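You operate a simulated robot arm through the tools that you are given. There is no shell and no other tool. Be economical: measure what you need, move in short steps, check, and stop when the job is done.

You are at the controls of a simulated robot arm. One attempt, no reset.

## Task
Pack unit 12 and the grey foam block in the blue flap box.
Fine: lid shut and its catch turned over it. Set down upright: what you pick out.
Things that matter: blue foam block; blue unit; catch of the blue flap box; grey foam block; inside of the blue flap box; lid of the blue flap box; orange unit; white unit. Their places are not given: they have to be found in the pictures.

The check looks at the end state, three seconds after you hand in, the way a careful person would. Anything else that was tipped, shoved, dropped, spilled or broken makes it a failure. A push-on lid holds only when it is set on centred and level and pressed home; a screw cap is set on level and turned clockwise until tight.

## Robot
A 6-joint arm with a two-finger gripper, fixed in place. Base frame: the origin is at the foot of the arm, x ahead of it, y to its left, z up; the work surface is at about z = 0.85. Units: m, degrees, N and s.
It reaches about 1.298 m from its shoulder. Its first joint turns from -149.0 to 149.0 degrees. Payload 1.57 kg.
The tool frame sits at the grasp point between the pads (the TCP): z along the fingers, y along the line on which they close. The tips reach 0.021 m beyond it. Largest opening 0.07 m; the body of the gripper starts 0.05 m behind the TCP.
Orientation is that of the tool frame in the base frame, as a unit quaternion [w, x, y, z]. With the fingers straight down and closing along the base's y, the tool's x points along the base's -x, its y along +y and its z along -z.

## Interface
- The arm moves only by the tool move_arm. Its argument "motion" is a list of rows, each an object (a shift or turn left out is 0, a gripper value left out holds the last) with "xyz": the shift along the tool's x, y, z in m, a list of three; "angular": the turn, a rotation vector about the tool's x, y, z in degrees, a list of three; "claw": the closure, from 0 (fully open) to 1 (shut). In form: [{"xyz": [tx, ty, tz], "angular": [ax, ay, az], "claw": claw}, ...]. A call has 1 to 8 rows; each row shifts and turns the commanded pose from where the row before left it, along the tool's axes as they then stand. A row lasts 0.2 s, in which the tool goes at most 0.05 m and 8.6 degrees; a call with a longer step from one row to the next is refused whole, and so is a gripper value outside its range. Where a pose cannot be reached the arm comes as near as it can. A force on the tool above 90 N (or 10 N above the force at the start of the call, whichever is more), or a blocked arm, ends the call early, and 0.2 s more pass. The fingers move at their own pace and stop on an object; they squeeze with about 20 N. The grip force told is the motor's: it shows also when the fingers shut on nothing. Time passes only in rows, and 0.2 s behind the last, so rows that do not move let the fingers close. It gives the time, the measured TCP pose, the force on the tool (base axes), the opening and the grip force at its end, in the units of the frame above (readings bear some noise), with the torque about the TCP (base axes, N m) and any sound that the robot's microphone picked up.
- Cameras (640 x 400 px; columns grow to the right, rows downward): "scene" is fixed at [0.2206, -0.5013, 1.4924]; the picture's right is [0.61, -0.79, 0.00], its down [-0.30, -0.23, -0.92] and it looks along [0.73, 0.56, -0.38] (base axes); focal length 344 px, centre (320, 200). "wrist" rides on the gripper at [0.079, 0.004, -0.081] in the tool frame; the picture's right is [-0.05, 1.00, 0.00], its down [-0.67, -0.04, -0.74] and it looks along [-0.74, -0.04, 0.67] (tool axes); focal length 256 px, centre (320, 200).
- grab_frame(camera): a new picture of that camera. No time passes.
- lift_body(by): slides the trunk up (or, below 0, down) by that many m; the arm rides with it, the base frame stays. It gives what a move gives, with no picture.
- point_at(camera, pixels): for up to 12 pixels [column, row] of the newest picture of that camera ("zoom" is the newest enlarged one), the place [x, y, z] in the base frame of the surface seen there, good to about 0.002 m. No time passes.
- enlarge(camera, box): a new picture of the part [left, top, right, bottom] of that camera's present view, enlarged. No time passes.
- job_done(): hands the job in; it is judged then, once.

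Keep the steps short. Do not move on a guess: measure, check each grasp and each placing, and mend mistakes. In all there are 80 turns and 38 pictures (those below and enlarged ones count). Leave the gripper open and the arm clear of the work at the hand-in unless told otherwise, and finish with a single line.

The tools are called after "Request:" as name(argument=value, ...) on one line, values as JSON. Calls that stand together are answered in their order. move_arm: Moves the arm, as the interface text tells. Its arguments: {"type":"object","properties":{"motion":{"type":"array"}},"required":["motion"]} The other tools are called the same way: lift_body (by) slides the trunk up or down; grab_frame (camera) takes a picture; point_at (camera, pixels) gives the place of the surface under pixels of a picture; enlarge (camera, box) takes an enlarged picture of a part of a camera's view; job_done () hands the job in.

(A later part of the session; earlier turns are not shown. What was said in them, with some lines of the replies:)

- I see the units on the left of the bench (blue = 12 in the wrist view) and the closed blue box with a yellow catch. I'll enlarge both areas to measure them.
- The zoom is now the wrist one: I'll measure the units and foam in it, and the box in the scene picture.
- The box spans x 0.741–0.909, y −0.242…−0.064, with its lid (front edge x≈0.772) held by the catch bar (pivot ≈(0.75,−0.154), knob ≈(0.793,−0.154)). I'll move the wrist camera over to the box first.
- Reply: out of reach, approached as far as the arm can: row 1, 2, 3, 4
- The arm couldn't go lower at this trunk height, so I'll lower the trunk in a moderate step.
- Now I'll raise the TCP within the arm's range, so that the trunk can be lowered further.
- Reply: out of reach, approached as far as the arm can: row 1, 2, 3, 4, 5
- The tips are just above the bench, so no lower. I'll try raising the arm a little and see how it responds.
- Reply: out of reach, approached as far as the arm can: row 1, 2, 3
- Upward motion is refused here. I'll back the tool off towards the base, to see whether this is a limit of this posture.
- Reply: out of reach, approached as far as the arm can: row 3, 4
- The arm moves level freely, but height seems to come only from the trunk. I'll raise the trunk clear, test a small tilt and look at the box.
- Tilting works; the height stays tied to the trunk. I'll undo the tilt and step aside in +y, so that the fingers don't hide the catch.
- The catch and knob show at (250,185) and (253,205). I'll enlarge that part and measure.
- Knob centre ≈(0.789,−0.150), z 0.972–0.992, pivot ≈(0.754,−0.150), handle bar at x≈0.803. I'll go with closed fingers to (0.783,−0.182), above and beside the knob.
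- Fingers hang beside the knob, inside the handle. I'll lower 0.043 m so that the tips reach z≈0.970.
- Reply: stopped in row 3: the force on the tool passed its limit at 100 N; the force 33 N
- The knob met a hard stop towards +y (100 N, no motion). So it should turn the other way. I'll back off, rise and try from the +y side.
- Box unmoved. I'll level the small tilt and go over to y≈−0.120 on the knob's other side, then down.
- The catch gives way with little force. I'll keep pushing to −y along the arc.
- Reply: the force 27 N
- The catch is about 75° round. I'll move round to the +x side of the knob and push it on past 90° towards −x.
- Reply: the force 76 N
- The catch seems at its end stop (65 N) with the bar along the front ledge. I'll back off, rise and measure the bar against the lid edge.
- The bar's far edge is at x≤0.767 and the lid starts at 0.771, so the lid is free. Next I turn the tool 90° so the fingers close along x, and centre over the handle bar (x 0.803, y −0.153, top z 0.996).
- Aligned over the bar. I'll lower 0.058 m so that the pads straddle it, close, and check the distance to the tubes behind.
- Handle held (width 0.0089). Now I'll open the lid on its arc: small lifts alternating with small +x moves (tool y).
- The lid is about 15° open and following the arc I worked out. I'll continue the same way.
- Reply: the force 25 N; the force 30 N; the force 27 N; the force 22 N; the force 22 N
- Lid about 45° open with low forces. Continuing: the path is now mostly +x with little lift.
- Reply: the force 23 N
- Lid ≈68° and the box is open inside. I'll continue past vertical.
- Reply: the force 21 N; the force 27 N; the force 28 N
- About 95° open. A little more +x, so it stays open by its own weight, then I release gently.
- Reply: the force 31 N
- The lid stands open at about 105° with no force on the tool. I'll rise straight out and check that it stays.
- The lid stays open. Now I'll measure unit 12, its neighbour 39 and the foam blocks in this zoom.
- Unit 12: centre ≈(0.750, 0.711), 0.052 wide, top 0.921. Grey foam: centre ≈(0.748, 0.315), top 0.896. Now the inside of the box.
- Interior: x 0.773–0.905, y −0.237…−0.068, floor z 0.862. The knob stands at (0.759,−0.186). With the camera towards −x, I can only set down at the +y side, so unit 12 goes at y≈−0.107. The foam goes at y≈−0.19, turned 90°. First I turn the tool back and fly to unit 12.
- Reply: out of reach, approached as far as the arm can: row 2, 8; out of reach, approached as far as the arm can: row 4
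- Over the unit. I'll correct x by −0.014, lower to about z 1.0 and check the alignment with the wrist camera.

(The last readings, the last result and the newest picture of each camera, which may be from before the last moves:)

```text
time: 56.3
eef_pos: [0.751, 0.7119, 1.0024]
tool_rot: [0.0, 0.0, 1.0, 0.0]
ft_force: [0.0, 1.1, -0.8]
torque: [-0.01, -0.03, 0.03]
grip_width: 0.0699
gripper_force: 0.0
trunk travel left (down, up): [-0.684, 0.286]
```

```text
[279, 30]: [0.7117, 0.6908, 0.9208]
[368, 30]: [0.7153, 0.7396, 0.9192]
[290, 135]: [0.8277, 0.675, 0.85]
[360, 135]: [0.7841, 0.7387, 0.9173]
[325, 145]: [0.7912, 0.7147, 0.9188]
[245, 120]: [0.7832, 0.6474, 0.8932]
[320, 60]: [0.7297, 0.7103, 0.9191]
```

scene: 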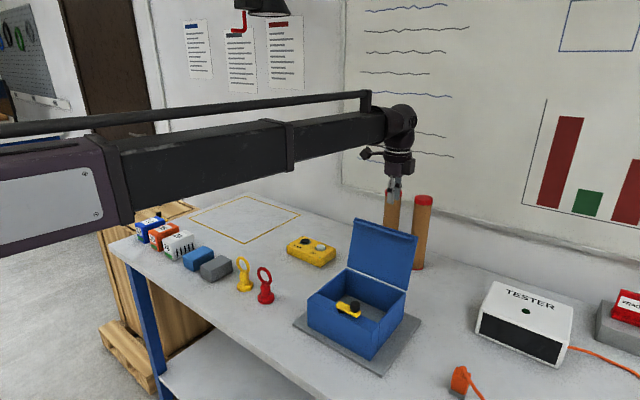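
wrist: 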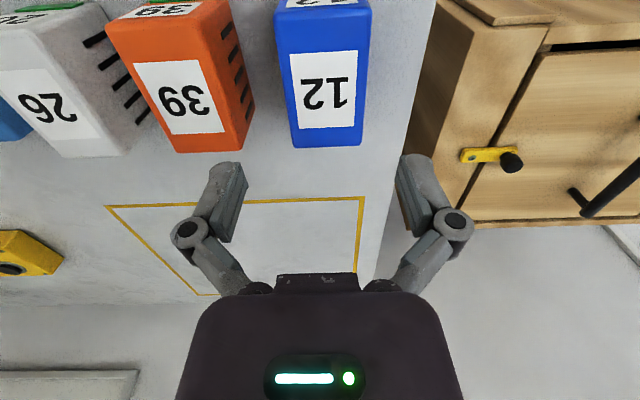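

Unit 12 spans y 0.689–0.740, centre 0.7145. I'll shift y by +0.002, lower to TCP z≈0.904 and close.

Request:
move_arm(motion=[{"xyz": [0, 0.0022, 0]}, {}])

Request:
lift_body(by=-0.098)

Request:
move_arm(motion=[{"claw": 0.2}, {"claw": 1}, {"claw": 1}, {"claw": 1}])

Request:
lift_body(by=0.02)

Request:
enlarge(camera="scene", box=[100, 170, 260, 290])

```text
time: 56.9
eef_pos: [0.7508, 0.7153, 1.003]
tool_rot: [0.0, 0.0, 1.0, 0.0]
ft_force: [0.1, 0.2, -0.4]
torque: [-0.03, -0.04, 0.0]
grip_width: 0.07
gripper_force: 0.0
trunk travel left (down, up): [-0.684, 0.286]
```

```text
time: 58.2
eef_pos: [0.7505, 0.7147, 0.9047]
tool_rot: [0.0, 0.0, 1.0, -0.001]
ft_force: [0.9, 0.5, 0.4]
torque: [-0.01, 0.04, 0.0]
grip_width: 0.07
gripper_force: 0.1
trunk travel left (down, up): [-0.586, 0.384]
```

```text
time: 59.2
eef_pos: [0.7505, 0.7145, 0.9063]
tool_rot: [-0.001, -0.001, 1.0, 0.0]
ft_force: [-0.5, 0.4, 2.1]
torque: [-0.07, 0.02, 0.06]
grip_width: 0.0548
gripper_force: 20.4
trunk travel left (down, up): [-0.586, 0.384]
```

```text
time: 59.9
eef_pos: [0.7493, 0.7151, 0.9247]
tool_rot: [0.0, 0.0, 1.0, 0.0]
ft_force: [0.6, 0.4, -3.2]
torque: [-0.02, -0.01, -0.02]
grip_width: 0.0546
gripper_force: 20.4
trunk travel left (down, up): [-0.606, 0.364]
```

```text
3.33 times, centred on (180, 230) of scene
```

zoom: 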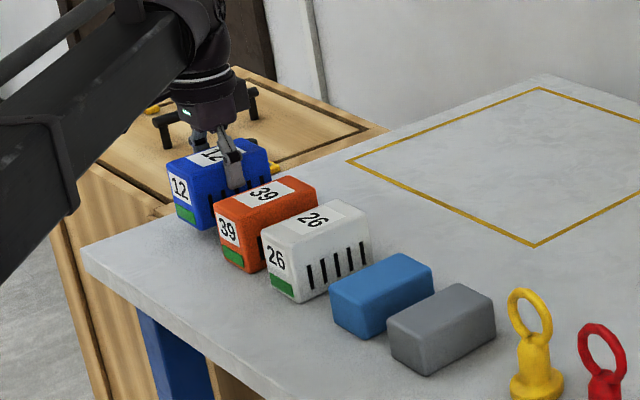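

Unit 12 is lifted and held level (width 0.0547); nothing else moved. I'll raise it and carry it over to the box at (0.846, −0.112).

Request:
lift_body(by=0.14)

Request:
move_arm(motion=[{"xyz": [-0.0053, -0.0459, 0]}, {"xyz": [-0.0053, -0.0459, 0]}, {"xyz": [-0.0053, -0.0459, 0]}, {"xyz": [-0.0053, -0.0459, 0]}, {"xyz": [-0.0053, -0.0459, 0]}, {"xyz": [-0.0053, -0.0459, 0]}, {"xyz": [-0.0053, -0.0459, 0]}, {"xyz": [-0.0053, -0.0459, 0]}])

Request:
move_arm(motion=[{"xyz": [-0.0053, -0.0459, 0]}, {"xyz": [-0.0053, -0.0459, 0]}, {"xyz": [-0.0053, -0.0459, 0]}, {"xyz": [-0.0053, -0.0459, 0]}, {"xyz": [-0.0053, -0.0459, 0]}, {"xyz": [-0.0053, -0.0459, 0]}, {"xyz": [-0.0053, -0.0459, 0]}, {}])

```text
time: 61.5
eef_pos: [0.7502, 0.7157, 1.0651]
tool_rot: [0.001, 0.0, 1.0, 0.0]
ft_force: [0.2, 0.1, -3.0]
torque: [-0.02, -0.01, 0.01]
grip_width: 0.0547
gripper_force: 20.2
trunk travel left (down, up): [-0.746, 0.224]
```

```text
time: 63.3
eef_pos: [0.7943, 0.3453, 1.0652]
tool_rot: [-0.001, 0.0, 1.0, 0.0]
ft_force: [-0.1, 0.0, -3.1]
torque: [0.0, 0.03, 0.0]
grip_width: 0.0551
gripper_force: 20.2
trunk travel left (down, up): [-0.746, 0.224]
```

```text
time: 65.1
eef_pos: [0.8323, 0.024, 1.0628]
tool_rot: [0.0, 0.0, 1.0, 0.0]
ft_force: [-0.1, 0.4, -3.9]
torque: [-0.01, 0.02, 0.0]
grip_width: 0.0547
gripper_force: 20.1
out of reach, approached as far as the arm can: row 2, 4
trunk travel left (down, up): [-0.746, 0.224]
```

Request:
move_arm(motion=[{"xyz": [-0.0045, -0.0453, 0]}, {"xyz": [-0.0045, -0.0453, 0]}, {"xyz": [-0.0045, -0.0453, 0]}, {}])

Request:
lift_body(by=-0.05)

Request:
enlarge(camera="scene", box=[280, 200, 440, 340])

```text
time: 66.1
eef_pos: [0.8452, -0.1108, 1.0644]
tool_rot: [0.001, 0.0, 1.0, -0.001]
ft_force: [-0.7, -0.1, -3.5]
torque: [0.01, 0.01, 0.01]
grip_width: 0.0549
gripper_force: 20.1
trunk travel left (down, up): [-0.746, 0.224]
```

```text
time: 67.1
eef_pos: [0.8444, -0.1112, 1.0158]
tool_rot: [0.0, 0.0, 1.0, 0.0]
ft_force: [0.1, 0.1, -3.1]
torque: [0.01, 0.0, -0.01]
grip_width: 0.0545
gripper_force: 20.7
trunk travel left (down, up): [-0.696, 0.274]
```

```text
2.86 times, centred on (360, 270) of scene
```

zoom: 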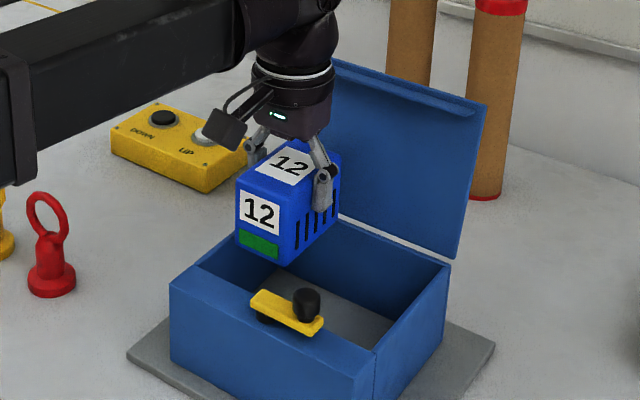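

The unit hangs level over the +y half, clear of the walls. I'll lower it in two steps to the floor (TCP≈0.918).

Request:
lift_body(by=-0.06)

Request:
lift_body(by=-0.036)

```text
time: 68.1
eef_pos: [0.8437, -0.113, 0.9548]
tool_rot: [0.0, 0.0, 1.0, 0.0]
ft_force: [-0.4, 0.1, -4.1]
torque: [0.0, -0.02, 0.01]
grip_width: 0.0546
gripper_force: 19.9
trunk travel left (down, up): [-0.636, 0.334]
```

```text
time: 68.9
eef_pos: [0.8438, -0.1124, 0.9195]
tool_rot: [0.0, 0.001, 1.0, 0.0]
ft_force: [-0.4, -1.2, -3.1]
torque: [0.0, 0.01, 0.0]
grip_width: 0.0547
gripper_force: 20.1
trunk travel left (down, up): [-0.6, 0.37]
```

Request:
lift_body(by=-0.002)

```text
time: 69.4
eef_pos: [0.8442, -0.1118, 0.9176]
tool_rot: [-0.001, 0.0, 1.0, 0.0]
ft_force: [-0.4, -0.3, -3.2]
torque: [0.0, -0.04, -0.02]
grip_width: 0.0547
gripper_force: 20.1
trunk travel left (down, up): [-0.598, 0.372]
```

Request:
lift_body(by=-0.002)

```text
time: 69.9
eef_pos: [0.8435, -0.1115, 0.9146]
tool_rot: [0.0, 0.0, 1.0, -0.001]
ft_force: [0.9, -1.0, 1.4]
torque: [0.02, 0.09, 0.02]
grip_width: 0.0551
gripper_force: 19.7
trunk travel left (down, up): [-0.596, 0.374]
```

Contact: the force went from −3.2 to +1.4 N. The unit stands on the floor; I'll open just enough (≈0.064) and rise.

Request:
move_arm(motion=[{"claw": 0.1}, {"claw": 0.1}, {"claw": 0.1}])

Request:
lift_body(by=0.15)

Request:
enlarge(camera="scene", box=[280, 200, 440, 340])

Request:
point_at(camera="zoom", pixels=[[320, 280], [300, 250], [345, 245]])

```text
time: 70.7
eef_pos: [0.8437, -0.111, 0.9134]
tool_rot: [0.0, 0.0, 1.0, -0.001]
ft_force: [-1.3, -1.5, -0.1]
torque: [0.04, -0.05, -0.02]
grip_width: 0.0622
gripper_force: 0.0
trunk travel left (down, up): [-0.596, 0.374]
```

```text
time: 72.5
eef_pos: [0.8437, -0.1122, 1.0646]
tool_rot: [0.001, 0.0, 1.0, 0.0]
ft_force: [0.1, -0.4, 0.1]
torque: [0.02, 0.01, 0.02]
grip_width: 0.0632
gripper_force: 0.0
trunk travel left (down, up): [-0.746, 0.224]
```

```text
2.86 times, centred on (360, 270) of scene
```

zoom: 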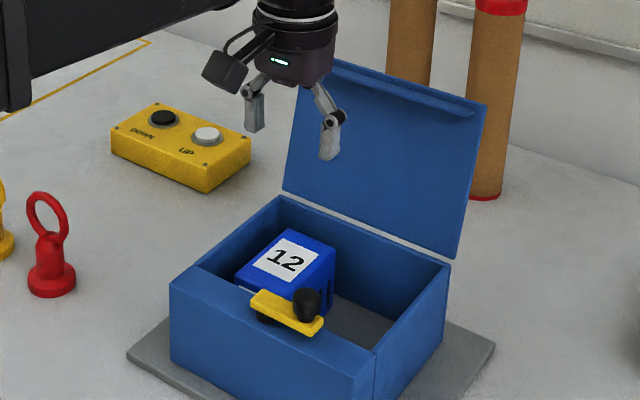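

```text
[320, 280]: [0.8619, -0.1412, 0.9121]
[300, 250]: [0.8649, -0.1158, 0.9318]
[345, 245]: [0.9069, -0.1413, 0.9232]
```

Unit 12 stands in place (side face at y −0.141, top 0.932). Now to the grey foam at (0.748, 0.315).

Request:
move_arm(motion=[{"xyz": [0.0107, 0.0475, 0], "claw": 0}, {"xyz": [0.0107, 0.0475, 0]}, {"xyz": [0.0107, 0.0475, 0]}, {"xyz": [0.0107, 0.0475, 0]}, {"xyz": [0.0107, 0.0475, 0]}, {"xyz": [0.0107, 0.0475, 0]}, {"xyz": [0.0107, 0.0475, 0]}, {"xyz": [0.0107, 0.0475, 0]}])

Request:
move_arm(motion=[{"xyz": [0.0107, 0.0475, 0]}, {}])

Request:
grab_frame(camera="wrist")

```text
time: 74.2
eef_pos: [0.76, 0.2692, 1.0647]
tool_rot: [0.0, 0.0, 1.0, -0.001]
ft_force: [-0.3, 0.7, 0.5]
torque: [-0.01, 0.01, 0.01]
grip_width: 0.0699
gripper_force: 0.1
out of reach, approached as far as the arm can: row 1, 3
trunk travel left (down, up): [-0.746, 0.224]
```

```text
time: 74.8
eef_pos: [0.7481, 0.3146, 1.0653]
tool_rot: [0.0, 0.0, 1.0, 0.001]
ft_force: [0.3, -0.1, 0.5]
torque: [0.0, -0.01, 0.01]
grip_width: 0.0701
gripper_force: 0.1
trunk travel left (down, up): [-0.746, 0.224]
```

```text
9 pictures are left
```

wrist: 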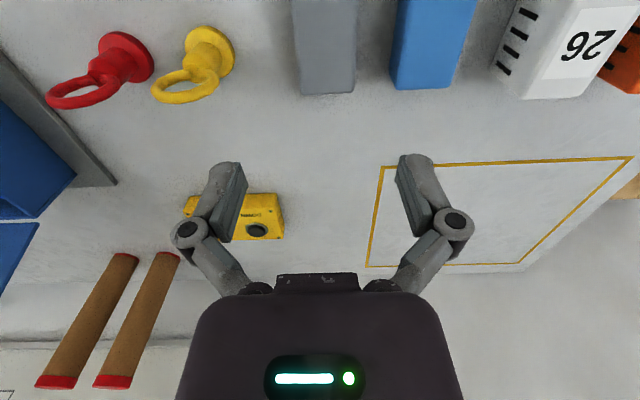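

Request:
point_at(camera="wrist", pixels=[[296, 20], [355, 20], [299, 80], [352, 80], [326, 92], [326, 50], [394, 60]])

```text
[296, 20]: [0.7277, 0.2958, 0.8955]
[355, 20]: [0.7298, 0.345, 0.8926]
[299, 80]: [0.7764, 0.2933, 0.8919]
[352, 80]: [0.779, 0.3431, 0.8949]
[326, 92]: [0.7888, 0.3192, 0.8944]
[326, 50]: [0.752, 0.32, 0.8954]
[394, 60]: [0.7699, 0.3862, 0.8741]
```

Grey foam: y 0.293–0.345, centre 0.319; the blue foam starts at 0.386, so there's room. I'll shift +0.0045, lower to z≈0.889 and close.

Request:
move_arm(motion=[{"xyz": [0, 0.0045, 0]}, {}])

Request:
lift_body(by=-0.176)

Request:
move_arm(motion=[{"claw": 0.2}, {"claw": 1}, {"claw": 1}, {"claw": 1}])

Request:
lift_body(by=0.2)

```text
time: 75.5
eef_pos: [0.7477, 0.3194, 1.0661]
tool_rot: [0.001, 0.0, 1.0, 0.0]
ft_force: [0.6, -0.9, -0.4]
torque: [0.0, -0.03, 0.0]
grip_width: 0.0698
gripper_force: 0.2
trunk travel left (down, up): [-0.746, 0.224]
```

```text
time: 77.4
eef_pos: [0.7488, 0.3182, 0.8889]
tool_rot: [-0.001, -0.001, 1.0, 0.0]
ft_force: [-0.2, 0.0, 0.3]
torque: [0.01, 0.05, 0.0]
grip_width: 0.0699
gripper_force: 0.0
trunk travel left (down, up): [-0.57, 0.4]
```

```text
time: 78.4
eef_pos: [0.7483, 0.3192, 0.8881]
tool_rot: [0.001, -0.001, 1.0, 0.001]
ft_force: [1.8, 2.3, 6.0]
torque: [0.07, -0.01, -0.02]
grip_width: 0.0543
gripper_force: 19.9
trunk travel left (down, up): [-0.57, 0.4]
```

```text
time: 80.6
eef_pos: [0.7486, 0.3197, 1.0891]
tool_rot: [0.0, 0.0, 1.0, 0.0]
ft_force: [0.5, 0.8, -0.4]
torque: [0.01, 0.01, -0.01]
grip_width: 0.0539
gripper_force: 20.2
trunk travel left (down, up): [-0.77, 0.2]
```

Foam held (width 0.054). I'll turn it −90° (camera then points to −y) and carry it to (0.838, −0.190).

Request:
move_arm(motion=[{"angular": [0, 0, -8.5]}, {"angular": [0, 0, -8.5]}, {"angular": [0, 0, -8.5]}, {"angular": [0, 0, -8.5]}, {"angular": [0, 0, -8.5]}, {"angular": [0, 0, -8.5]}, {"angular": [0, 0, -8.5]}, {"angular": [0, 0, -8.5]}])

Request:
move_arm(motion=[{"angular": [0, 0, -8.5]}, {"angular": [0, 0, -8.5]}, {"angular": [0, 0, -5]}, {}])

```text
time: 82.4
eef_pos: [0.7483, 0.3182, 1.0892]
tool_rot: [0.0, -0.56, 0.828, 0.0]
ft_force: [-0.3, -0.2, -0.9]
torque: [0.01, -0.02, -0.02]
grip_width: 0.0541
gripper_force: 19.3
trunk travel left (down, up): [-0.77, 0.2]
```

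```text
time: 83.4
eef_pos: [0.749, 0.3204, 1.089]
tool_rot: [0.0, 0.708, -0.706, 0.0]
ft_force: [0.2, 0.6, 0.2]
torque: [-0.01, 0.0, 0.02]
grip_width: 0.0541
gripper_force: 20.3
trunk travel left (down, up): [-0.77, 0.2]
```

Request:
move_arm(motion=[{"xyz": [0.0464, -0.0081, 0]}, {"xyz": [0.0464, -0.0081, 0]}, {"xyz": [0.0464, -0.0081, 0]}, {"xyz": [0.0464, -0.0081, 0]}, {"xyz": [0.0464, -0.0081, 0]}, {"xyz": [0.0464, -0.0081, 0]}, {"xyz": [0.0464, -0.0081, 0]}, {"xyz": [0.0464, -0.0081, 0]}])

Request:
move_arm(motion=[{"xyz": [0.0464, -0.0081, 0]}, {"xyz": [0.0464, -0.0081, 0]}, {"xyz": [0.0464, -0.0081, 0]}, {}])

```text
time: 85.2
eef_pos: [0.8144, -0.054, 1.0888]
tool_rot: [0.0, 0.707, -0.707, 0.0]
ft_force: [-0.8, 0.3, -1.4]
torque: [-0.02, 0.01, 0.02]
grip_width: 0.0538
gripper_force: 20.1
out of reach, approached as far as the arm can: row 7
trunk travel left (down, up): [-0.77, 0.2]
```

```text
time: 86.2
eef_pos: [0.8323, -0.1888, 1.0893]
tool_rot: [0.0, -0.707, 0.707, 0.0]
ft_force: [0.7, -0.3, -1.1]
torque: [-0.01, -0.03, 0.03]
grip_width: 0.0539
gripper_force: 20.3
out of reach, approached as far as the arm can: row 1
trunk travel left (down, up): [-0.77, 0.2]
```

I'm at (0.832, −0.189). I'll adjust to (0.838, −0.190), lower partway and look.

Request:
move_arm(motion=[{"xyz": [0.0013, -0.006, 0]}, {}])

Request:
lift_body(by=-0.09)

Request:
enlarge(camera="scene", box=[290, 210, 430, 330])

Request:
point_at(camera="zoom", pixels=[[320, 200], [300, 230], [350, 230], [380, 230], [400, 220], [340, 260]])

```text
time: 86.8
eef_pos: [0.8396, -0.1902, 1.09]
tool_rot: [-0.001, -0.707, 0.707, 0.0]
ft_force: [0.4, 0.1, -0.1]
torque: [-0.04, -0.02, -0.01]
grip_width: 0.0538
gripper_force: 20.2
trunk travel left (down, up): [-0.77, 0.2]
```

```text
time: 88.0
eef_pos: [0.84, -0.1915, 1.0002]
tool_rot: [0.0, -0.707, 0.707, 0.0]
ft_force: [0.0, 0.8, -1.1]
torque: [-0.01, 0.01, 0.05]
grip_width: 0.0539
gripper_force: 19.4
trunk travel left (down, up): [-0.68, 0.29]
```

```text
3.33 times, centred on (360, 270) of scene
```

zoom: 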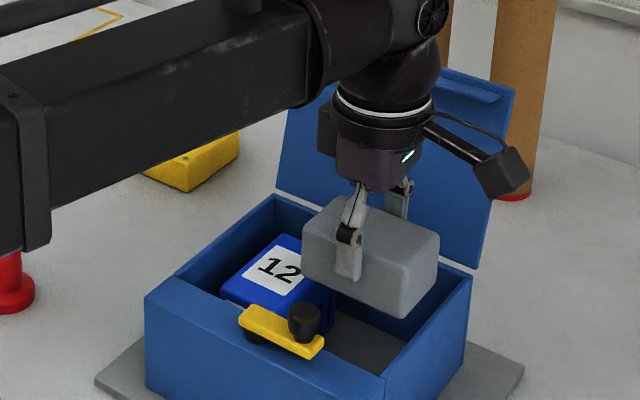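

```text
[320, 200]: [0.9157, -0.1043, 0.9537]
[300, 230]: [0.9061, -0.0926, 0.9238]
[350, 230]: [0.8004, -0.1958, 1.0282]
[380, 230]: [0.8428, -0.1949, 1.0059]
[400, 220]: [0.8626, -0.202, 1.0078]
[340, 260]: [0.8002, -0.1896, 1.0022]
```

Request:
point_at(camera="zoom", pixels=[[307, 250], [307, 270], [425, 290], [410, 312], [435, 245], [412, 265], [330, 300], [470, 280], [330, 305]])

```text
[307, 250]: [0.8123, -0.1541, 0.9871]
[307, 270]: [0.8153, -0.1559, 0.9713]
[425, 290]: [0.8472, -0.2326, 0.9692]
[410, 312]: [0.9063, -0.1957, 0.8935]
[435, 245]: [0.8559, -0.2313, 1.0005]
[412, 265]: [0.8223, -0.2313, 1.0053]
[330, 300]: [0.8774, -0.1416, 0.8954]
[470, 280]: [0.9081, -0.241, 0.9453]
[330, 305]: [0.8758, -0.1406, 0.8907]
```

Foam spans y −0.232…−0.152, between the wall (−0.238) and the unit (−0.141). I'll shift +0.002 in y and lower it.

Request:
move_arm(motion=[{"xyz": [-0.0025, 0, 0]}, {}])

Request:
lift_body(by=-0.06)

Request:
lift_body(by=-0.038)

Request:
lift_body(by=-0.003)

```text
time: 88.6
eef_pos: [0.8397, -0.1886, 0.9984]
tool_rot: [0.0, -0.707, 0.707, 0.0]
ft_force: [0.9, -0.2, 0.5]
torque: [-0.04, -0.01, 0.01]
grip_width: 0.054
gripper_force: 20.2
trunk travel left (down, up): [-0.68, 0.29]
```

```text
time: 89.6
eef_pos: [0.8405, -0.1884, 0.9387]
tool_rot: [0.0, -0.707, 0.707, 0.0]
ft_force: [0.3, -0.2, -0.1]
torque: [-0.01, 0.0, 0.01]
grip_width: 0.054
gripper_force: 19.9
trunk travel left (down, up): [-0.62, 0.35]
```

```text
time: 90.5
eef_pos: [0.8403, -0.1884, 0.9011]
tool_rot: [0.0, -0.707, 0.707, 0.0]
ft_force: [0.1, -0.6, 0.3]
torque: [-0.02, 0.03, 0.01]
grip_width: 0.0539
gripper_force: 20.3
trunk travel left (down, up): [-0.582, 0.388]
```

```text
time: 91.0
eef_pos: [0.8399, -0.188, 0.8993]
tool_rot: [0.0, -0.707, 0.707, -0.001]
ft_force: [5.4, -1.6, 15.8]
torque: [0.04, -0.1, -0.01]
grip_width: 0.054
gripper_force: 20.2
trunk travel left (down, up): [-0.579, 0.391]
```

The foam touched the floor (15.8 N up). I'll release with a small opening, rise and look.

Request:
move_arm(motion=[{"claw": 0.05}, {"claw": 0.05}, {"claw": 0.05}])

Request:
lift_body(by=0.19)

Request:
enlarge(camera="scene", box=[290, 210, 430, 330])

Request:
point_at(camera="zoom", pixels=[[280, 265], [370, 295], [400, 320], [465, 95], [440, 90], [500, 120], [480, 265], [280, 190], [300, 75]])

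```text
time: 91.8
eef_pos: [0.8398, -0.1891, 0.8981]
tool_rot: [0.0, -0.707, 0.707, -0.001]
ft_force: [-0.5, 0.0, 0.2]
torque: [0.0, 0.01, 0.02]
grip_width: 0.0664
gripper_force: 0.1
trunk travel left (down, up): [-0.579, 0.391]
```

```text
time: 93.9
eef_pos: [0.8402, -0.1884, 1.0886]
tool_rot: [0.0, 0.707, -0.707, 0.0]
ft_force: [0.1, -0.2, -0.9]
torque: [-0.03, -0.03, 0.03]
grip_width: 0.0664
gripper_force: 0.1
trunk travel left (down, up): [-0.769, 0.201]
```

```text
3.33 times, centred on (360, 270) of scene
```

zoom: 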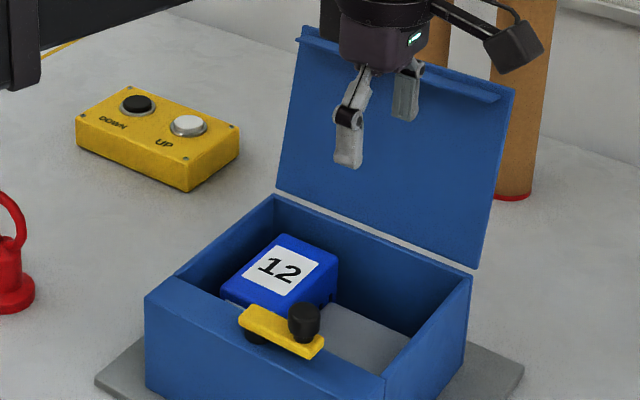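

```text
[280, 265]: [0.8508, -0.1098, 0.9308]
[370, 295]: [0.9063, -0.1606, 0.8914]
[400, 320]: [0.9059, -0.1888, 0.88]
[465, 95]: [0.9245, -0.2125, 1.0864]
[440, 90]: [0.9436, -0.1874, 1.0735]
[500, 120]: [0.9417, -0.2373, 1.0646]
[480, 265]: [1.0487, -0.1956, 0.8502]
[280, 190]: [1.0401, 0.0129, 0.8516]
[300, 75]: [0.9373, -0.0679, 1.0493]
```

Both are packed: unit 12 upright (top 0.931), foam flat beside it. The lid is still at about 105°, its handle near (0.978, 1.04). I'll rise over the lid, go back to the handle and set the opening to 0.021.

Request:
lift_body(by=0.08)

Request:
move_arm(motion=[{"xyz": [-0.012, -0.046, 0], "claw": 0.7}, {"xyz": [-0.012, -0.046, 0]}, {"xyz": [-0.0115, -0.046, 0]}, {}])

```text
time: 95.0
eef_pos: [0.8397, -0.1874, 1.1686]
tool_rot: [0.0, 0.708, -0.707, 0.0]
ft_force: [0.2, 0.4, -0.3]
torque: [0.02, 0.01, 0.0]
grip_width: 0.0667
gripper_force: 0.0
trunk travel left (down, up): [-0.849, 0.121]
```

```text
time: 96.0
eef_pos: [0.9764, -0.1502, 1.1686]
tool_rot: [0.0, -0.707, 0.707, 0.0]
ft_force: [-0.5, -0.4, 0.4]
torque: [-0.03, -0.04, 0.02]
grip_width: 0.0211
gripper_force: 0.1
trunk travel left (down, up): [-0.849, 0.121]
```

Request:
move_arm(motion=[{"xyz": [0, -0.0018, 0]}, {}])

Request:
lift_body(by=-0.06)

Request:
grab_frame(camera="wrist")

```text
time: 96.6
eef_pos: [0.9802, -0.1505, 1.1673]
tool_rot: [0.0, -0.706, 0.708, 0.0]
ft_force: [0.9, -0.3, 1.0]
torque: [0.04, 0.01, 0.0]
grip_width: 0.021
gripper_force: 0.2
trunk travel left (down, up): [-0.849, 0.121]
```

```text
time: 97.6
eef_pos: [0.9792, -0.1516, 1.1078]
tool_rot: [0.0, 0.708, -0.707, 0.0]
ft_force: [0.7, 0.2, 0.3]
torque: [0.02, 0.0, -0.01]
grip_width: 0.0212
gripper_force: 0.0
trunk travel left (down, up): [-0.789, 0.181]
```

```text
6 pictures are left
```

wrist: 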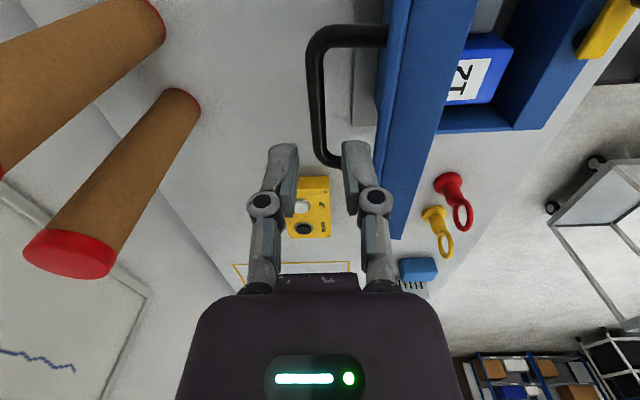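

The handle bar shows at columns 308–325. I'll measure it against the fingers.

Request:
point_at(camera="wrist", pixels=[[317, 60], [317, 90], [318, 120], [319, 150], [312, 90], [324, 90], [360, 35], [400, 100], [430, 60]])

```text
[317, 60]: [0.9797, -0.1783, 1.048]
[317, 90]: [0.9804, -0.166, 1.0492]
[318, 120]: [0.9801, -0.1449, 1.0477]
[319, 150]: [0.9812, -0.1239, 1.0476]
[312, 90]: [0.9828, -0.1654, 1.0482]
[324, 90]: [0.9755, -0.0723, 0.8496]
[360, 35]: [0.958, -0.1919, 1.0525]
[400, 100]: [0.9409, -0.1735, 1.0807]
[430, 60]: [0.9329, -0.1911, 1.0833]
```

Bar at x 0.980, z≈1.044, and the fingers straddle it at 0.979. I'll lower 0.061 and close on it.

Request:
lift_body(by=-0.061)

Request:
move_arm(motion=[{"claw": 1}, {"claw": 1}, {"claw": 1}])

```text
time: 98.6
eef_pos: [0.9791, -0.1515, 1.0474]
tool_rot: [0.001, 0.707, -0.707, 0.0]
ft_force: [0.3, -0.1, 0.7]
torque: [0.07, 0.0, 0.03]
grip_width: 0.0211
gripper_force: 0.1
trunk travel left (down, up): [-0.728, 0.242]
```

```text
time: 99.4
eef_pos: [0.9791, -0.1512, 1.0471]
tool_rot: [0.0, 0.707, -0.707, 0.0]
ft_force: [5.5, -1.0, 6.6]
torque: [0.12, -0.12, -0.49]
grip_width: 0.0092
gripper_force: 32.4
trunk travel left (down, up): [-0.728, 0.242]
```

Handle held. Now I reverse the arc: −x (tool +y) with small height changes.

Request:
move_arm(motion=[{"xyz": [0, 0.007, 0]}, {"xyz": [0, 0.007, 0]}])

Request:
lift_body(by=0.007)

Request:
move_arm(motion=[{"xyz": [0, 0.008, 0]}, {"xyz": [0, 0.008, 0]}])

Request:
lift_body(by=0.006)

Request:
move_arm(motion=[{"xyz": [0, 0.008, 0]}, {"xyz": [0, 0.008, 0]}, {"xyz": [0, 0.008, 0]}])

Request:
lift_body(by=0.003)

Request:
move_arm(motion=[{"xyz": [0, 0.008, 0]}, {"xyz": [0, 0.008, 0]}, {"xyz": [0, 0.008, 0]}])

```text
time: 100.0
eef_pos: [0.9646, -0.1499, 1.0491]
tool_rot: [0.001, 0.707, -0.707, 0.0]
ft_force: [11.4, -2.7, 23.2]
torque: [0.04, 0.03, -0.49]
grip_width: 0.0091
gripper_force: 31.9
trunk travel left (down, up): [-0.728, 0.242]
```

```text
time: 100.6
eef_pos: [0.9649, -0.1495, 1.0529]
tool_rot: [-0.002, -0.707, 0.707, 0.001]
ft_force: [-13.2, 1.1, -25.6]
torque: [-0.05, -0.02, -0.48]
grip_width: 0.0091
gripper_force: 32.4
trunk travel left (down, up): [-0.735, 0.235]
```

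```text
time: 101.2
eef_pos: [0.9483, -0.1504, 1.0569]
tool_rot: [0.0, 0.707, -0.707, 0.001]
ft_force: [7.5, -4.0, 23.8]
torque: [-0.02, -0.02, -0.5]
grip_width: 0.009
gripper_force: 31.8
trunk travel left (down, up): [-0.735, 0.235]
```

```text
time: 101.8
eef_pos: [0.9496, -0.1503, 1.0587]
tool_rot: [-0.001, -0.707, 0.707, 0.001]
ft_force: [-9.7, -1.4, -24.9]
torque: [-0.05, -0.04, -0.45]
grip_width: 0.0094
gripper_force: 32.3
trunk travel left (down, up): [-0.741, 0.229]
```

```text
time: 102.5
eef_pos: [0.9235, -0.1499, 1.0626]
tool_rot: [-0.001, 0.707, -0.707, 0.0]
ft_force: [2.4, -3.8, 24.3]
torque: [0.0, -0.02, -0.45]
grip_width: 0.009
gripper_force: 31.9
trunk travel left (down, up): [-0.741, 0.229]
```

```text
time: 103.1
eef_pos: [0.9259, -0.1495, 1.0624]
tool_rot: [0.002, 0.708, -0.707, 0.001]
ft_force: [-2.2, -1.4, -8.5]
torque: [-0.63, 0.08, -0.47]
grip_width: 0.0089
gripper_force: 32.4
trunk travel left (down, up): [-0.744, 0.226]
```

```text
time: 103.9
eef_pos: [0.9014, -0.1491, 1.0635]
tool_rot: [0.0, 0.707, -0.707, -0.001]
ft_force: [1.1, -2.4, -4.6]
torque: [0.63, -0.09, -0.47]
grip_width: 0.0088
gripper_force: 32.6
trunk travel left (down, up): [-0.744, 0.226]
```

Lid at ≈64°, following smoothly. Next comes the descent, stepping x and height together along the arc.

Request:
move_arm(motion=[{"xyz": [0, 0.008, 0]}, {"xyz": [0, 0.008, 0]}, {"xyz": [0, 0.008, 0]}])

Request:
lift_body(by=-0.008)

Request:
move_arm(motion=[{"xyz": [0, 0.007, 0]}, {"xyz": [0, 0.007, 0]}])

Request:
lift_body(by=-0.008)

Request:
move_arm(motion=[{"xyz": [0, 0.006, 0]}, {"xyz": [0, 0.006, 0]}])

Request:
lift_body(by=-0.008)

Request:
move_arm(motion=[{"xyz": [0, 0.005, 0]}, {"xyz": [0, 0.005, 0]}])

Request:
lift_body(by=-0.01)

```text
time: 104.7
eef_pos: [0.8816, -0.15, 1.06]
tool_rot: [-0.001, -0.707, 0.707, 0.001]
ft_force: [7.6, 3.6, -25.7]
torque: [0.0, 0.02, -0.44]
grip_width: 0.0095
gripper_force: 32.2
trunk travel left (down, up): [-0.744, 0.226]
```

```text
time: 105.2
eef_pos: [0.8733, -0.1497, 1.0575]
tool_rot: [0.001, 0.708, -0.707, 0.001]
ft_force: [-8.5, 2.9, 19.1]
torque: [0.3, 0.05, -0.47]
grip_width: 0.0089
gripper_force: 32.2
trunk travel left (down, up): [-0.736, 0.234]
```

```text
time: 105.8
eef_pos: [0.8655, -0.1492, 1.0551]
tool_rot: [0.0, 0.707, -0.707, 0.0]
ft_force: [2.6, 5.1, -5.0]
torque: [0.41, -0.08, -0.52]
grip_width: 0.0089
gripper_force: 32.2
trunk travel left (down, up): [-0.736, 0.234]
```

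```text
time: 106.4
eef_pos: [0.8602, -0.1486, 1.051]
tool_rot: [0.001, 0.707, -0.707, 0.001]
ft_force: [-13.7, 3.9, 24.1]
torque: [-0.08, 0.04, -0.52]
grip_width: 0.009
gripper_force: 32.0
trunk travel left (down, up): [-0.728, 0.242]
```

```text
time: 107.0
eef_pos: [0.8551, -0.1502, 1.0465]
tool_rot: [0.0, 0.707, -0.707, 0.001]
ft_force: [2.5, 1.4, -0.6]
torque: [0.09, -0.04, -0.41]
grip_width: 0.009
gripper_force: 31.7
trunk travel left (down, up): [-0.728, 0.242]
```

```text
time: 107.6
eef_pos: [0.8486, -0.1502, 1.0427]
tool_rot: [0.0, 0.707, -0.707, 0.001]
ft_force: [-17.3, 0.3, 20.5]
torque: [0.2, 0.03, -0.38]
grip_width: 0.0088
gripper_force: 32.2
trunk travel left (down, up): [-0.72, 0.25]
```

```text
time: 108.2
eef_pos: [0.8418, -0.1488, 1.0389]
tool_rot: [0.0, 0.707, -0.707, 0.002]
ft_force: [0.3, 0.6, 1.7]
torque: [0.13, -0.09, -0.36]
grip_width: 0.0088
gripper_force: 32.5
trunk travel left (down, up): [-0.72, 0.25]
```

```text
time: 108.8
eef_pos: [0.8367, -0.1494, 1.0323]
tool_rot: [0.0, -0.707, 0.708, -0.001]
ft_force: [-22.2, -0.4, 23.1]
torque: [0.0, 0.01, -0.3]
grip_width: 0.0087
gripper_force: 31.8
trunk travel left (down, up): [-0.71, 0.26]
```

About 27° now. Continuing to the closed position.

Request:
move_arm(motion=[{"xyz": [0, 0.005, 0]}, {"xyz": [0, 0.005, 0]}])

Request:
lift_body(by=-0.011)

Request:
move_arm(motion=[{"xyz": [0, 0.005, 0]}, {"xyz": [0, 0.005, 0]}])

Request:
lift_body(by=-0.012)

Request:
move_arm(motion=[{"xyz": [0, 0.004, 0]}, {"xyz": [0, 0.004, 0]}])

Request:
lift_body(by=-0.01)

Request:
enlarge(camera="scene", box=[290, 220, 430, 330])

```text
time: 109.4
eef_pos: [0.8336, -0.1497, 1.0298]
tool_rot: [-0.001, 0.707, -0.707, 0.002]
ft_force: [-4.5, 3.2, 5.8]
torque: [-0.19, -0.06, -0.3]
grip_width: 0.0086
gripper_force: 32.1
trunk travel left (down, up): [-0.71, 0.26]
```

```text
time: 110.0
eef_pos: [0.8269, -0.1499, 1.0207]
tool_rot: [0.001, 0.707, -0.707, 0.0]
ft_force: [-27.5, 2.9, 22.2]
torque: [0.12, 0.02, -0.23]
grip_width: 0.0087
gripper_force: 31.6
trunk travel left (down, up): [-0.699, 0.271]
```

```text
time: 110.5
eef_pos: [0.8244, -0.1494, 1.0197]
tool_rot: [0.0, -0.707, 0.707, -0.001]
ft_force: [-7.4, 3.3, 6.8]
torque: [-0.12, -0.08, -0.2]
grip_width: 0.0089
gripper_force: 32.1
trunk travel left (down, up): [-0.699, 0.271]
```

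```text
time: 111.2
eef_pos: [0.8186, -0.15, 1.0102]
tool_rot: [0.001, 0.707, -0.707, 0.0]
ft_force: [-31.4, 3.5, 19.6]
torque: [0.2, -0.01, -0.16]
grip_width: 0.0089
gripper_force: 32.3
trunk travel left (down, up): [-0.687, 0.283]
```

```text
time: 111.8
eef_pos: [0.8163, -0.15, 1.0067]
tool_rot: [0.0, -0.707, 0.707, 0.0]
ft_force: [-8.4, 5.6, 5.1]
torque: [-0.16, -0.05, -0.16]
grip_width: 0.0088
gripper_force: 31.8
trunk travel left (down, up): [-0.687, 0.283]
```

```text
time: 112.3
eef_pos: [0.8108, -0.1499, 0.9995]
tool_rot: [0.001, 0.707, -0.707, -0.001]
ft_force: [-23.1, 6.2, 11.3]
torque: [0.25, 0.06, -0.05]
grip_width: 0.0089
gripper_force: 32.2
trunk travel left (down, up): [-0.677, 0.293]
```

```text
3.64 times, centred on (360, 275) of scene
```

zoom: 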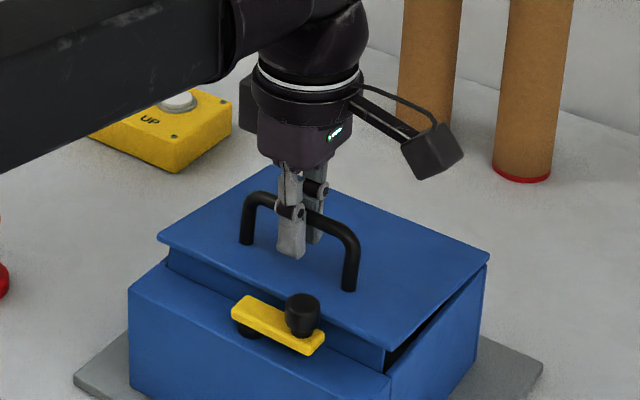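

Nearly shut, with a small gap left. Two more small steps, watching the force.

Request:
move_arm(motion=[{"xyz": [0, 0.004, 0]}, {"xyz": [0, 0.004, 0]}])

Request:
lift_body(by=-0.006)

Request:
move_arm(motion=[{"xyz": [0, 0.002, 0]}, {"xyz": [0, 0.001, 0]}])

Request:
lift_body(by=-0.005)

```text
time: 112.9
eef_pos: [0.8084, -0.1508, 0.9964]
tool_rot: [0.001, -0.707, 0.707, -0.002]
ft_force: [3.2, 6.2, -0.1]
torque: [0.23, -0.11, -0.07]
grip_width: 0.0085
gripper_force: 31.5
trunk travel left (down, up): [-0.677, 0.293]
```

```text
time: 113.5
eef_pos: [0.8071, -0.1498, 0.9895]
tool_rot: [0.001, 0.707, -0.707, 0.0]
ft_force: [-1.0, 5.9, -2.1]
torque: [0.05, 0.07, -0.03]
grip_width: 0.0087
gripper_force: 31.6
trunk travel left (down, up): [-0.671, 0.299]
```

```text
time: 114.1
eef_pos: [0.8056, -0.15, 0.9883]
tool_rot: [0.001, 0.708, -0.707, 0.0]
ft_force: [12.0, 2.9, -5.1]
torque: [0.19, -0.04, 0.0]
grip_width: 0.0086
gripper_force: 32.3
trunk travel left (down, up): [-0.671, 0.299]
```

```text
time: 114.6
eef_pos: [0.8048, -0.1496, 0.9854]
tool_rot: [-0.001, -0.707, 0.707, 0.0]
ft_force: [11.5, 0.3, 7.9]
torque: [0.01, 0.06, 0.03]
grip_width: 0.0086
gripper_force: 32.0
trunk travel left (down, up): [-0.666, 0.304]
```

x is back at 0.805 and the downward push is answered, so the lid should be seated. I'll release, rise and look.

Request:
move_arm(motion=[{"claw": 0.55}, {"claw": 0.55}, {"claw": 0.55}])

Request:
lift_body(by=0.066)

Request:
enlarge(camera="scene", box=[305, 255, 405, 335])

Request:
point_at(camera="zoom", pixels=[[270, 70], [130, 165], [430, 300], [350, 220], [120, 190], [420, 330]])

```text
time: 115.4
eef_pos: [0.8049, -0.1501, 0.985]
tool_rot: [0.0, -0.706, 0.708, 0.0]
ft_force: [0.1, 0.5, 0.5]
torque: [0.0, 0.04, -0.01]
grip_width: 0.0316
gripper_force: 0.0
trunk travel left (down, up): [-0.666, 0.304]
```

```text
time: 116.5
eef_pos: [0.804, -0.15, 1.0508]
tool_rot: [0.0, -0.707, 0.707, 0.001]
ft_force: [-0.3, -0.2, -0.5]
torque: [-0.02, 0.01, 0.02]
grip_width: 0.0311
gripper_force: 0.1
trunk travel left (down, up): [-0.732, 0.238]
```

```text
5.00 times, centred on (355, 295) of scene
```

zoom: 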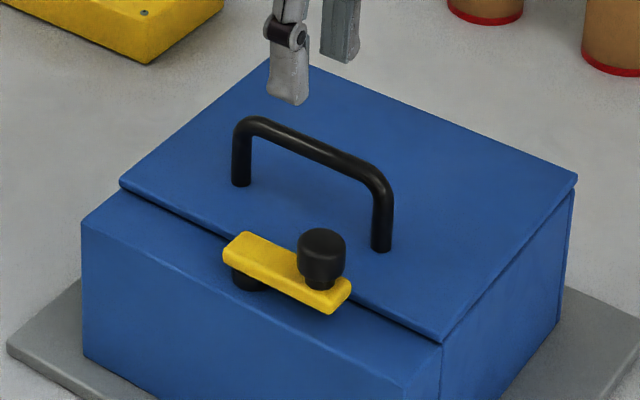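

```text
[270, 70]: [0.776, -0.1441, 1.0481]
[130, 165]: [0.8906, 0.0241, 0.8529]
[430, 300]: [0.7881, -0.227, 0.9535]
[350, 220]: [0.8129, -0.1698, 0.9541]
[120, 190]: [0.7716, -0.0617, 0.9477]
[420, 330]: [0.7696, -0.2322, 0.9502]
```

The lid is shut (top 0.9535 throughout). Now the catch: I'll close the fingers and go to the front of the knob at (0.728, −0.188), then lower the tips to z≈0.970.

Request:
move_arm(motion=[{"xyz": [0.019, 0.038, 0], "claw": 1}, {"xyz": [0.019, 0.038, 0], "claw": 1}, {}, {}])

Request:
lift_body(by=-0.06)

```text
time: 117.5
eef_pos: [0.7299, -0.1848, 1.0497]
tool_rot: [0.0, -0.707, 0.707, 0.001]
ft_force: [-0.7, 0.0, -0.3]
torque: [0.01, -0.03, 0.02]
grip_width: 0.0001
gripper_force: 19.8
trunk travel left (down, up): [-0.732, 0.238]
```

```text
time: 118.5
eef_pos: [0.7298, -0.1849, 0.9898]
tool_rot: [0.0, 0.708, -0.707, -0.001]
ft_force: [-1.0, -0.5, 0.3]
torque: [0.01, -0.05, 0.02]
grip_width: 0.0003
gripper_force: 19.4
trunk travel left (down, up): [-0.672, 0.298]
```

Request:
move_arm(motion=[{"xyz": [0.003, -0.011, 0]}, {"xyz": [0.001, -0.007, 0]}, {"xyz": [0.001, -0.007, 0]}, {"xyz": [-0.001, -0.007, 0]}, {"xyz": [-0.002, -0.006, 0]}, {}])

```text
time: 119.9
eef_pos: [0.769, -0.1881, 0.991]
tool_rot: [0.001, 0.708, -0.707, 0.0]
ft_force: [-0.2, -2.2, 0.7]
torque: [-0.02, -0.02, -0.03]
grip_width: 0.0
gripper_force: 19.5
trunk travel left (down, up): [-0.672, 0.298]
```

The push goes with little force. I'll continue round the arc, now more towards +y.

Request:
move_arm(motion=[{"xyz": [-0.004, -0.005, 0]}, {"xyz": [-0.005, -0.004, 0]}, {"xyz": [-0.006, -0.004, 0]}, {"xyz": [-0.004, 0, 0]}, {"xyz": [-0.003, 0, 0]}, {}])

Request:
enlarge(camera="scene", box=[305, 255, 405, 335])

```text
time: 121.3
eef_pos: [0.7822, -0.1678, 0.9919]
tool_rot: [0.0, -0.707, 0.707, 0.0]
ft_force: [7.7, -22.1, 6.1]
torque: [-0.19, -0.17, -0.3]
grip_width: 0.0
gripper_force: 20.1
trunk travel left (down, up): [-0.672, 0.298]
```

```text
5.00 times, centred on (355, 295) of scene
```

zoom: 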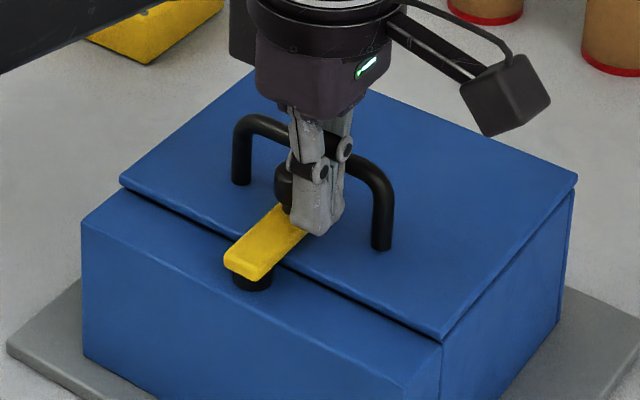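

The bar is back over the lid with 22 N of resistance. One short extra push to be sure it's at the stop, then back off and rise.

Request:
move_arm(motion=[{"xyz": [-0.002, 0, 0]}, {"xyz": [-0.002, 0, 0]}, {}])

Request:
move_arm(motion=[{"xyz": [0.006, 0.0, 0]}, {"xyz": [0.003, 0.0, 0]}, {}])

Request:
lift_body(by=0.15)

Request:
move_arm(motion=[{"xyz": [0, 0.045, 0], "claw": 0}, {"xyz": [0, 0.045, 0]}, {"xyz": [0, 0.045, 0]}, {"xyz": [0, 0.03, 0]}])

Request:
enlarge(camera="scene", box=[305, 255, 405, 335])

Request:
grab_frame(camera="scene")

```text
time: 122.1
eef_pos: [0.7822, -0.1684, 0.99]
tool_rot: [-0.003, -0.706, 0.708, -0.003]
ft_force: [12.3, -48.8, 14.1]
torque: [-0.43, -0.33, -0.65]
grip_width: 0.0
gripper_force: 19.4
trunk travel left (down, up): [-0.672, 0.298]
```

```text
time: 122.9
eef_pos: [0.78, -0.1717, 0.991]
tool_rot: [0.0, 0.708, -0.706, -0.002]
ft_force: [0.0, -0.5, -0.9]
torque: [0.01, 0.02, 0.0]
grip_width: 0.0
gripper_force: 20.3
trunk travel left (down, up): [-0.672, 0.298]
```

```text
time: 124.6
eef_pos: [0.7815, -0.1716, 1.1409]
tool_rot: [0.0, 0.707, -0.707, 0.0]
ft_force: [0.1, 0.5, -0.1]
torque: [0.0, -0.03, -0.01]
grip_width: 0.0001
gripper_force: 20.4
trunk travel left (down, up): [-0.822, 0.148]
```

```text
time: 125.6
eef_pos: [0.6143, -0.1714, 1.141]
tool_rot: [0.001, 0.707, -0.707, 0.0]
ft_force: [0.0, -0.4, 0.1]
torque: [0.0, -0.02, -0.02]
grip_width: 0.0703
gripper_force: 0.0
trunk travel left (down, up): [-0.822, 0.148]
```

```text
5.00 times, centred on (355, 295) of scene
```

zoom: 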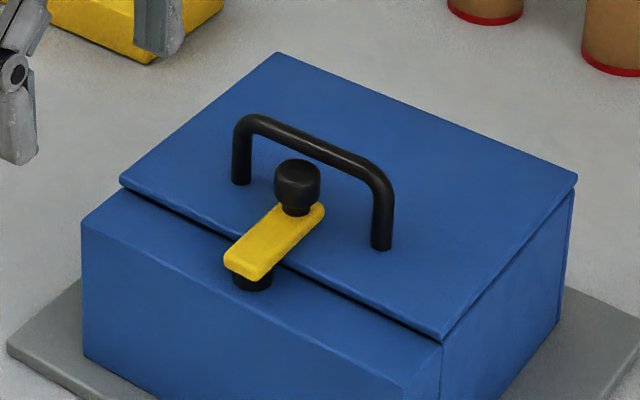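

```text
1 pictures are left
```

scene: 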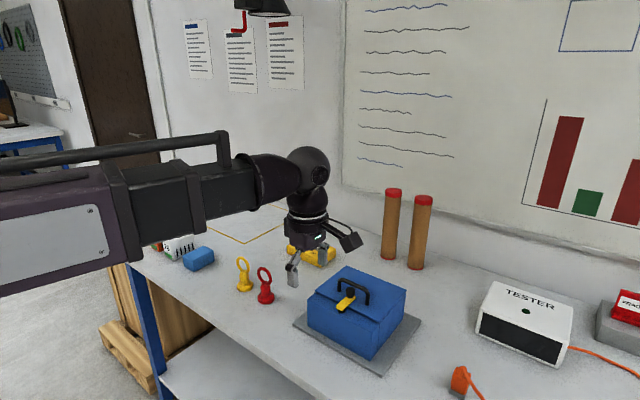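

The lid is shut with the catch turned over it, just as at the start. The gripper is open and clear, and everything else I can see stands as it was. I'll hand in.

Request:
job_done()

```text
The job is handed in.
```

Unit 12 and the grey foam block are in the blue flap box, set down upright, with the lid shut and the catch turned over it; the job is handed in.
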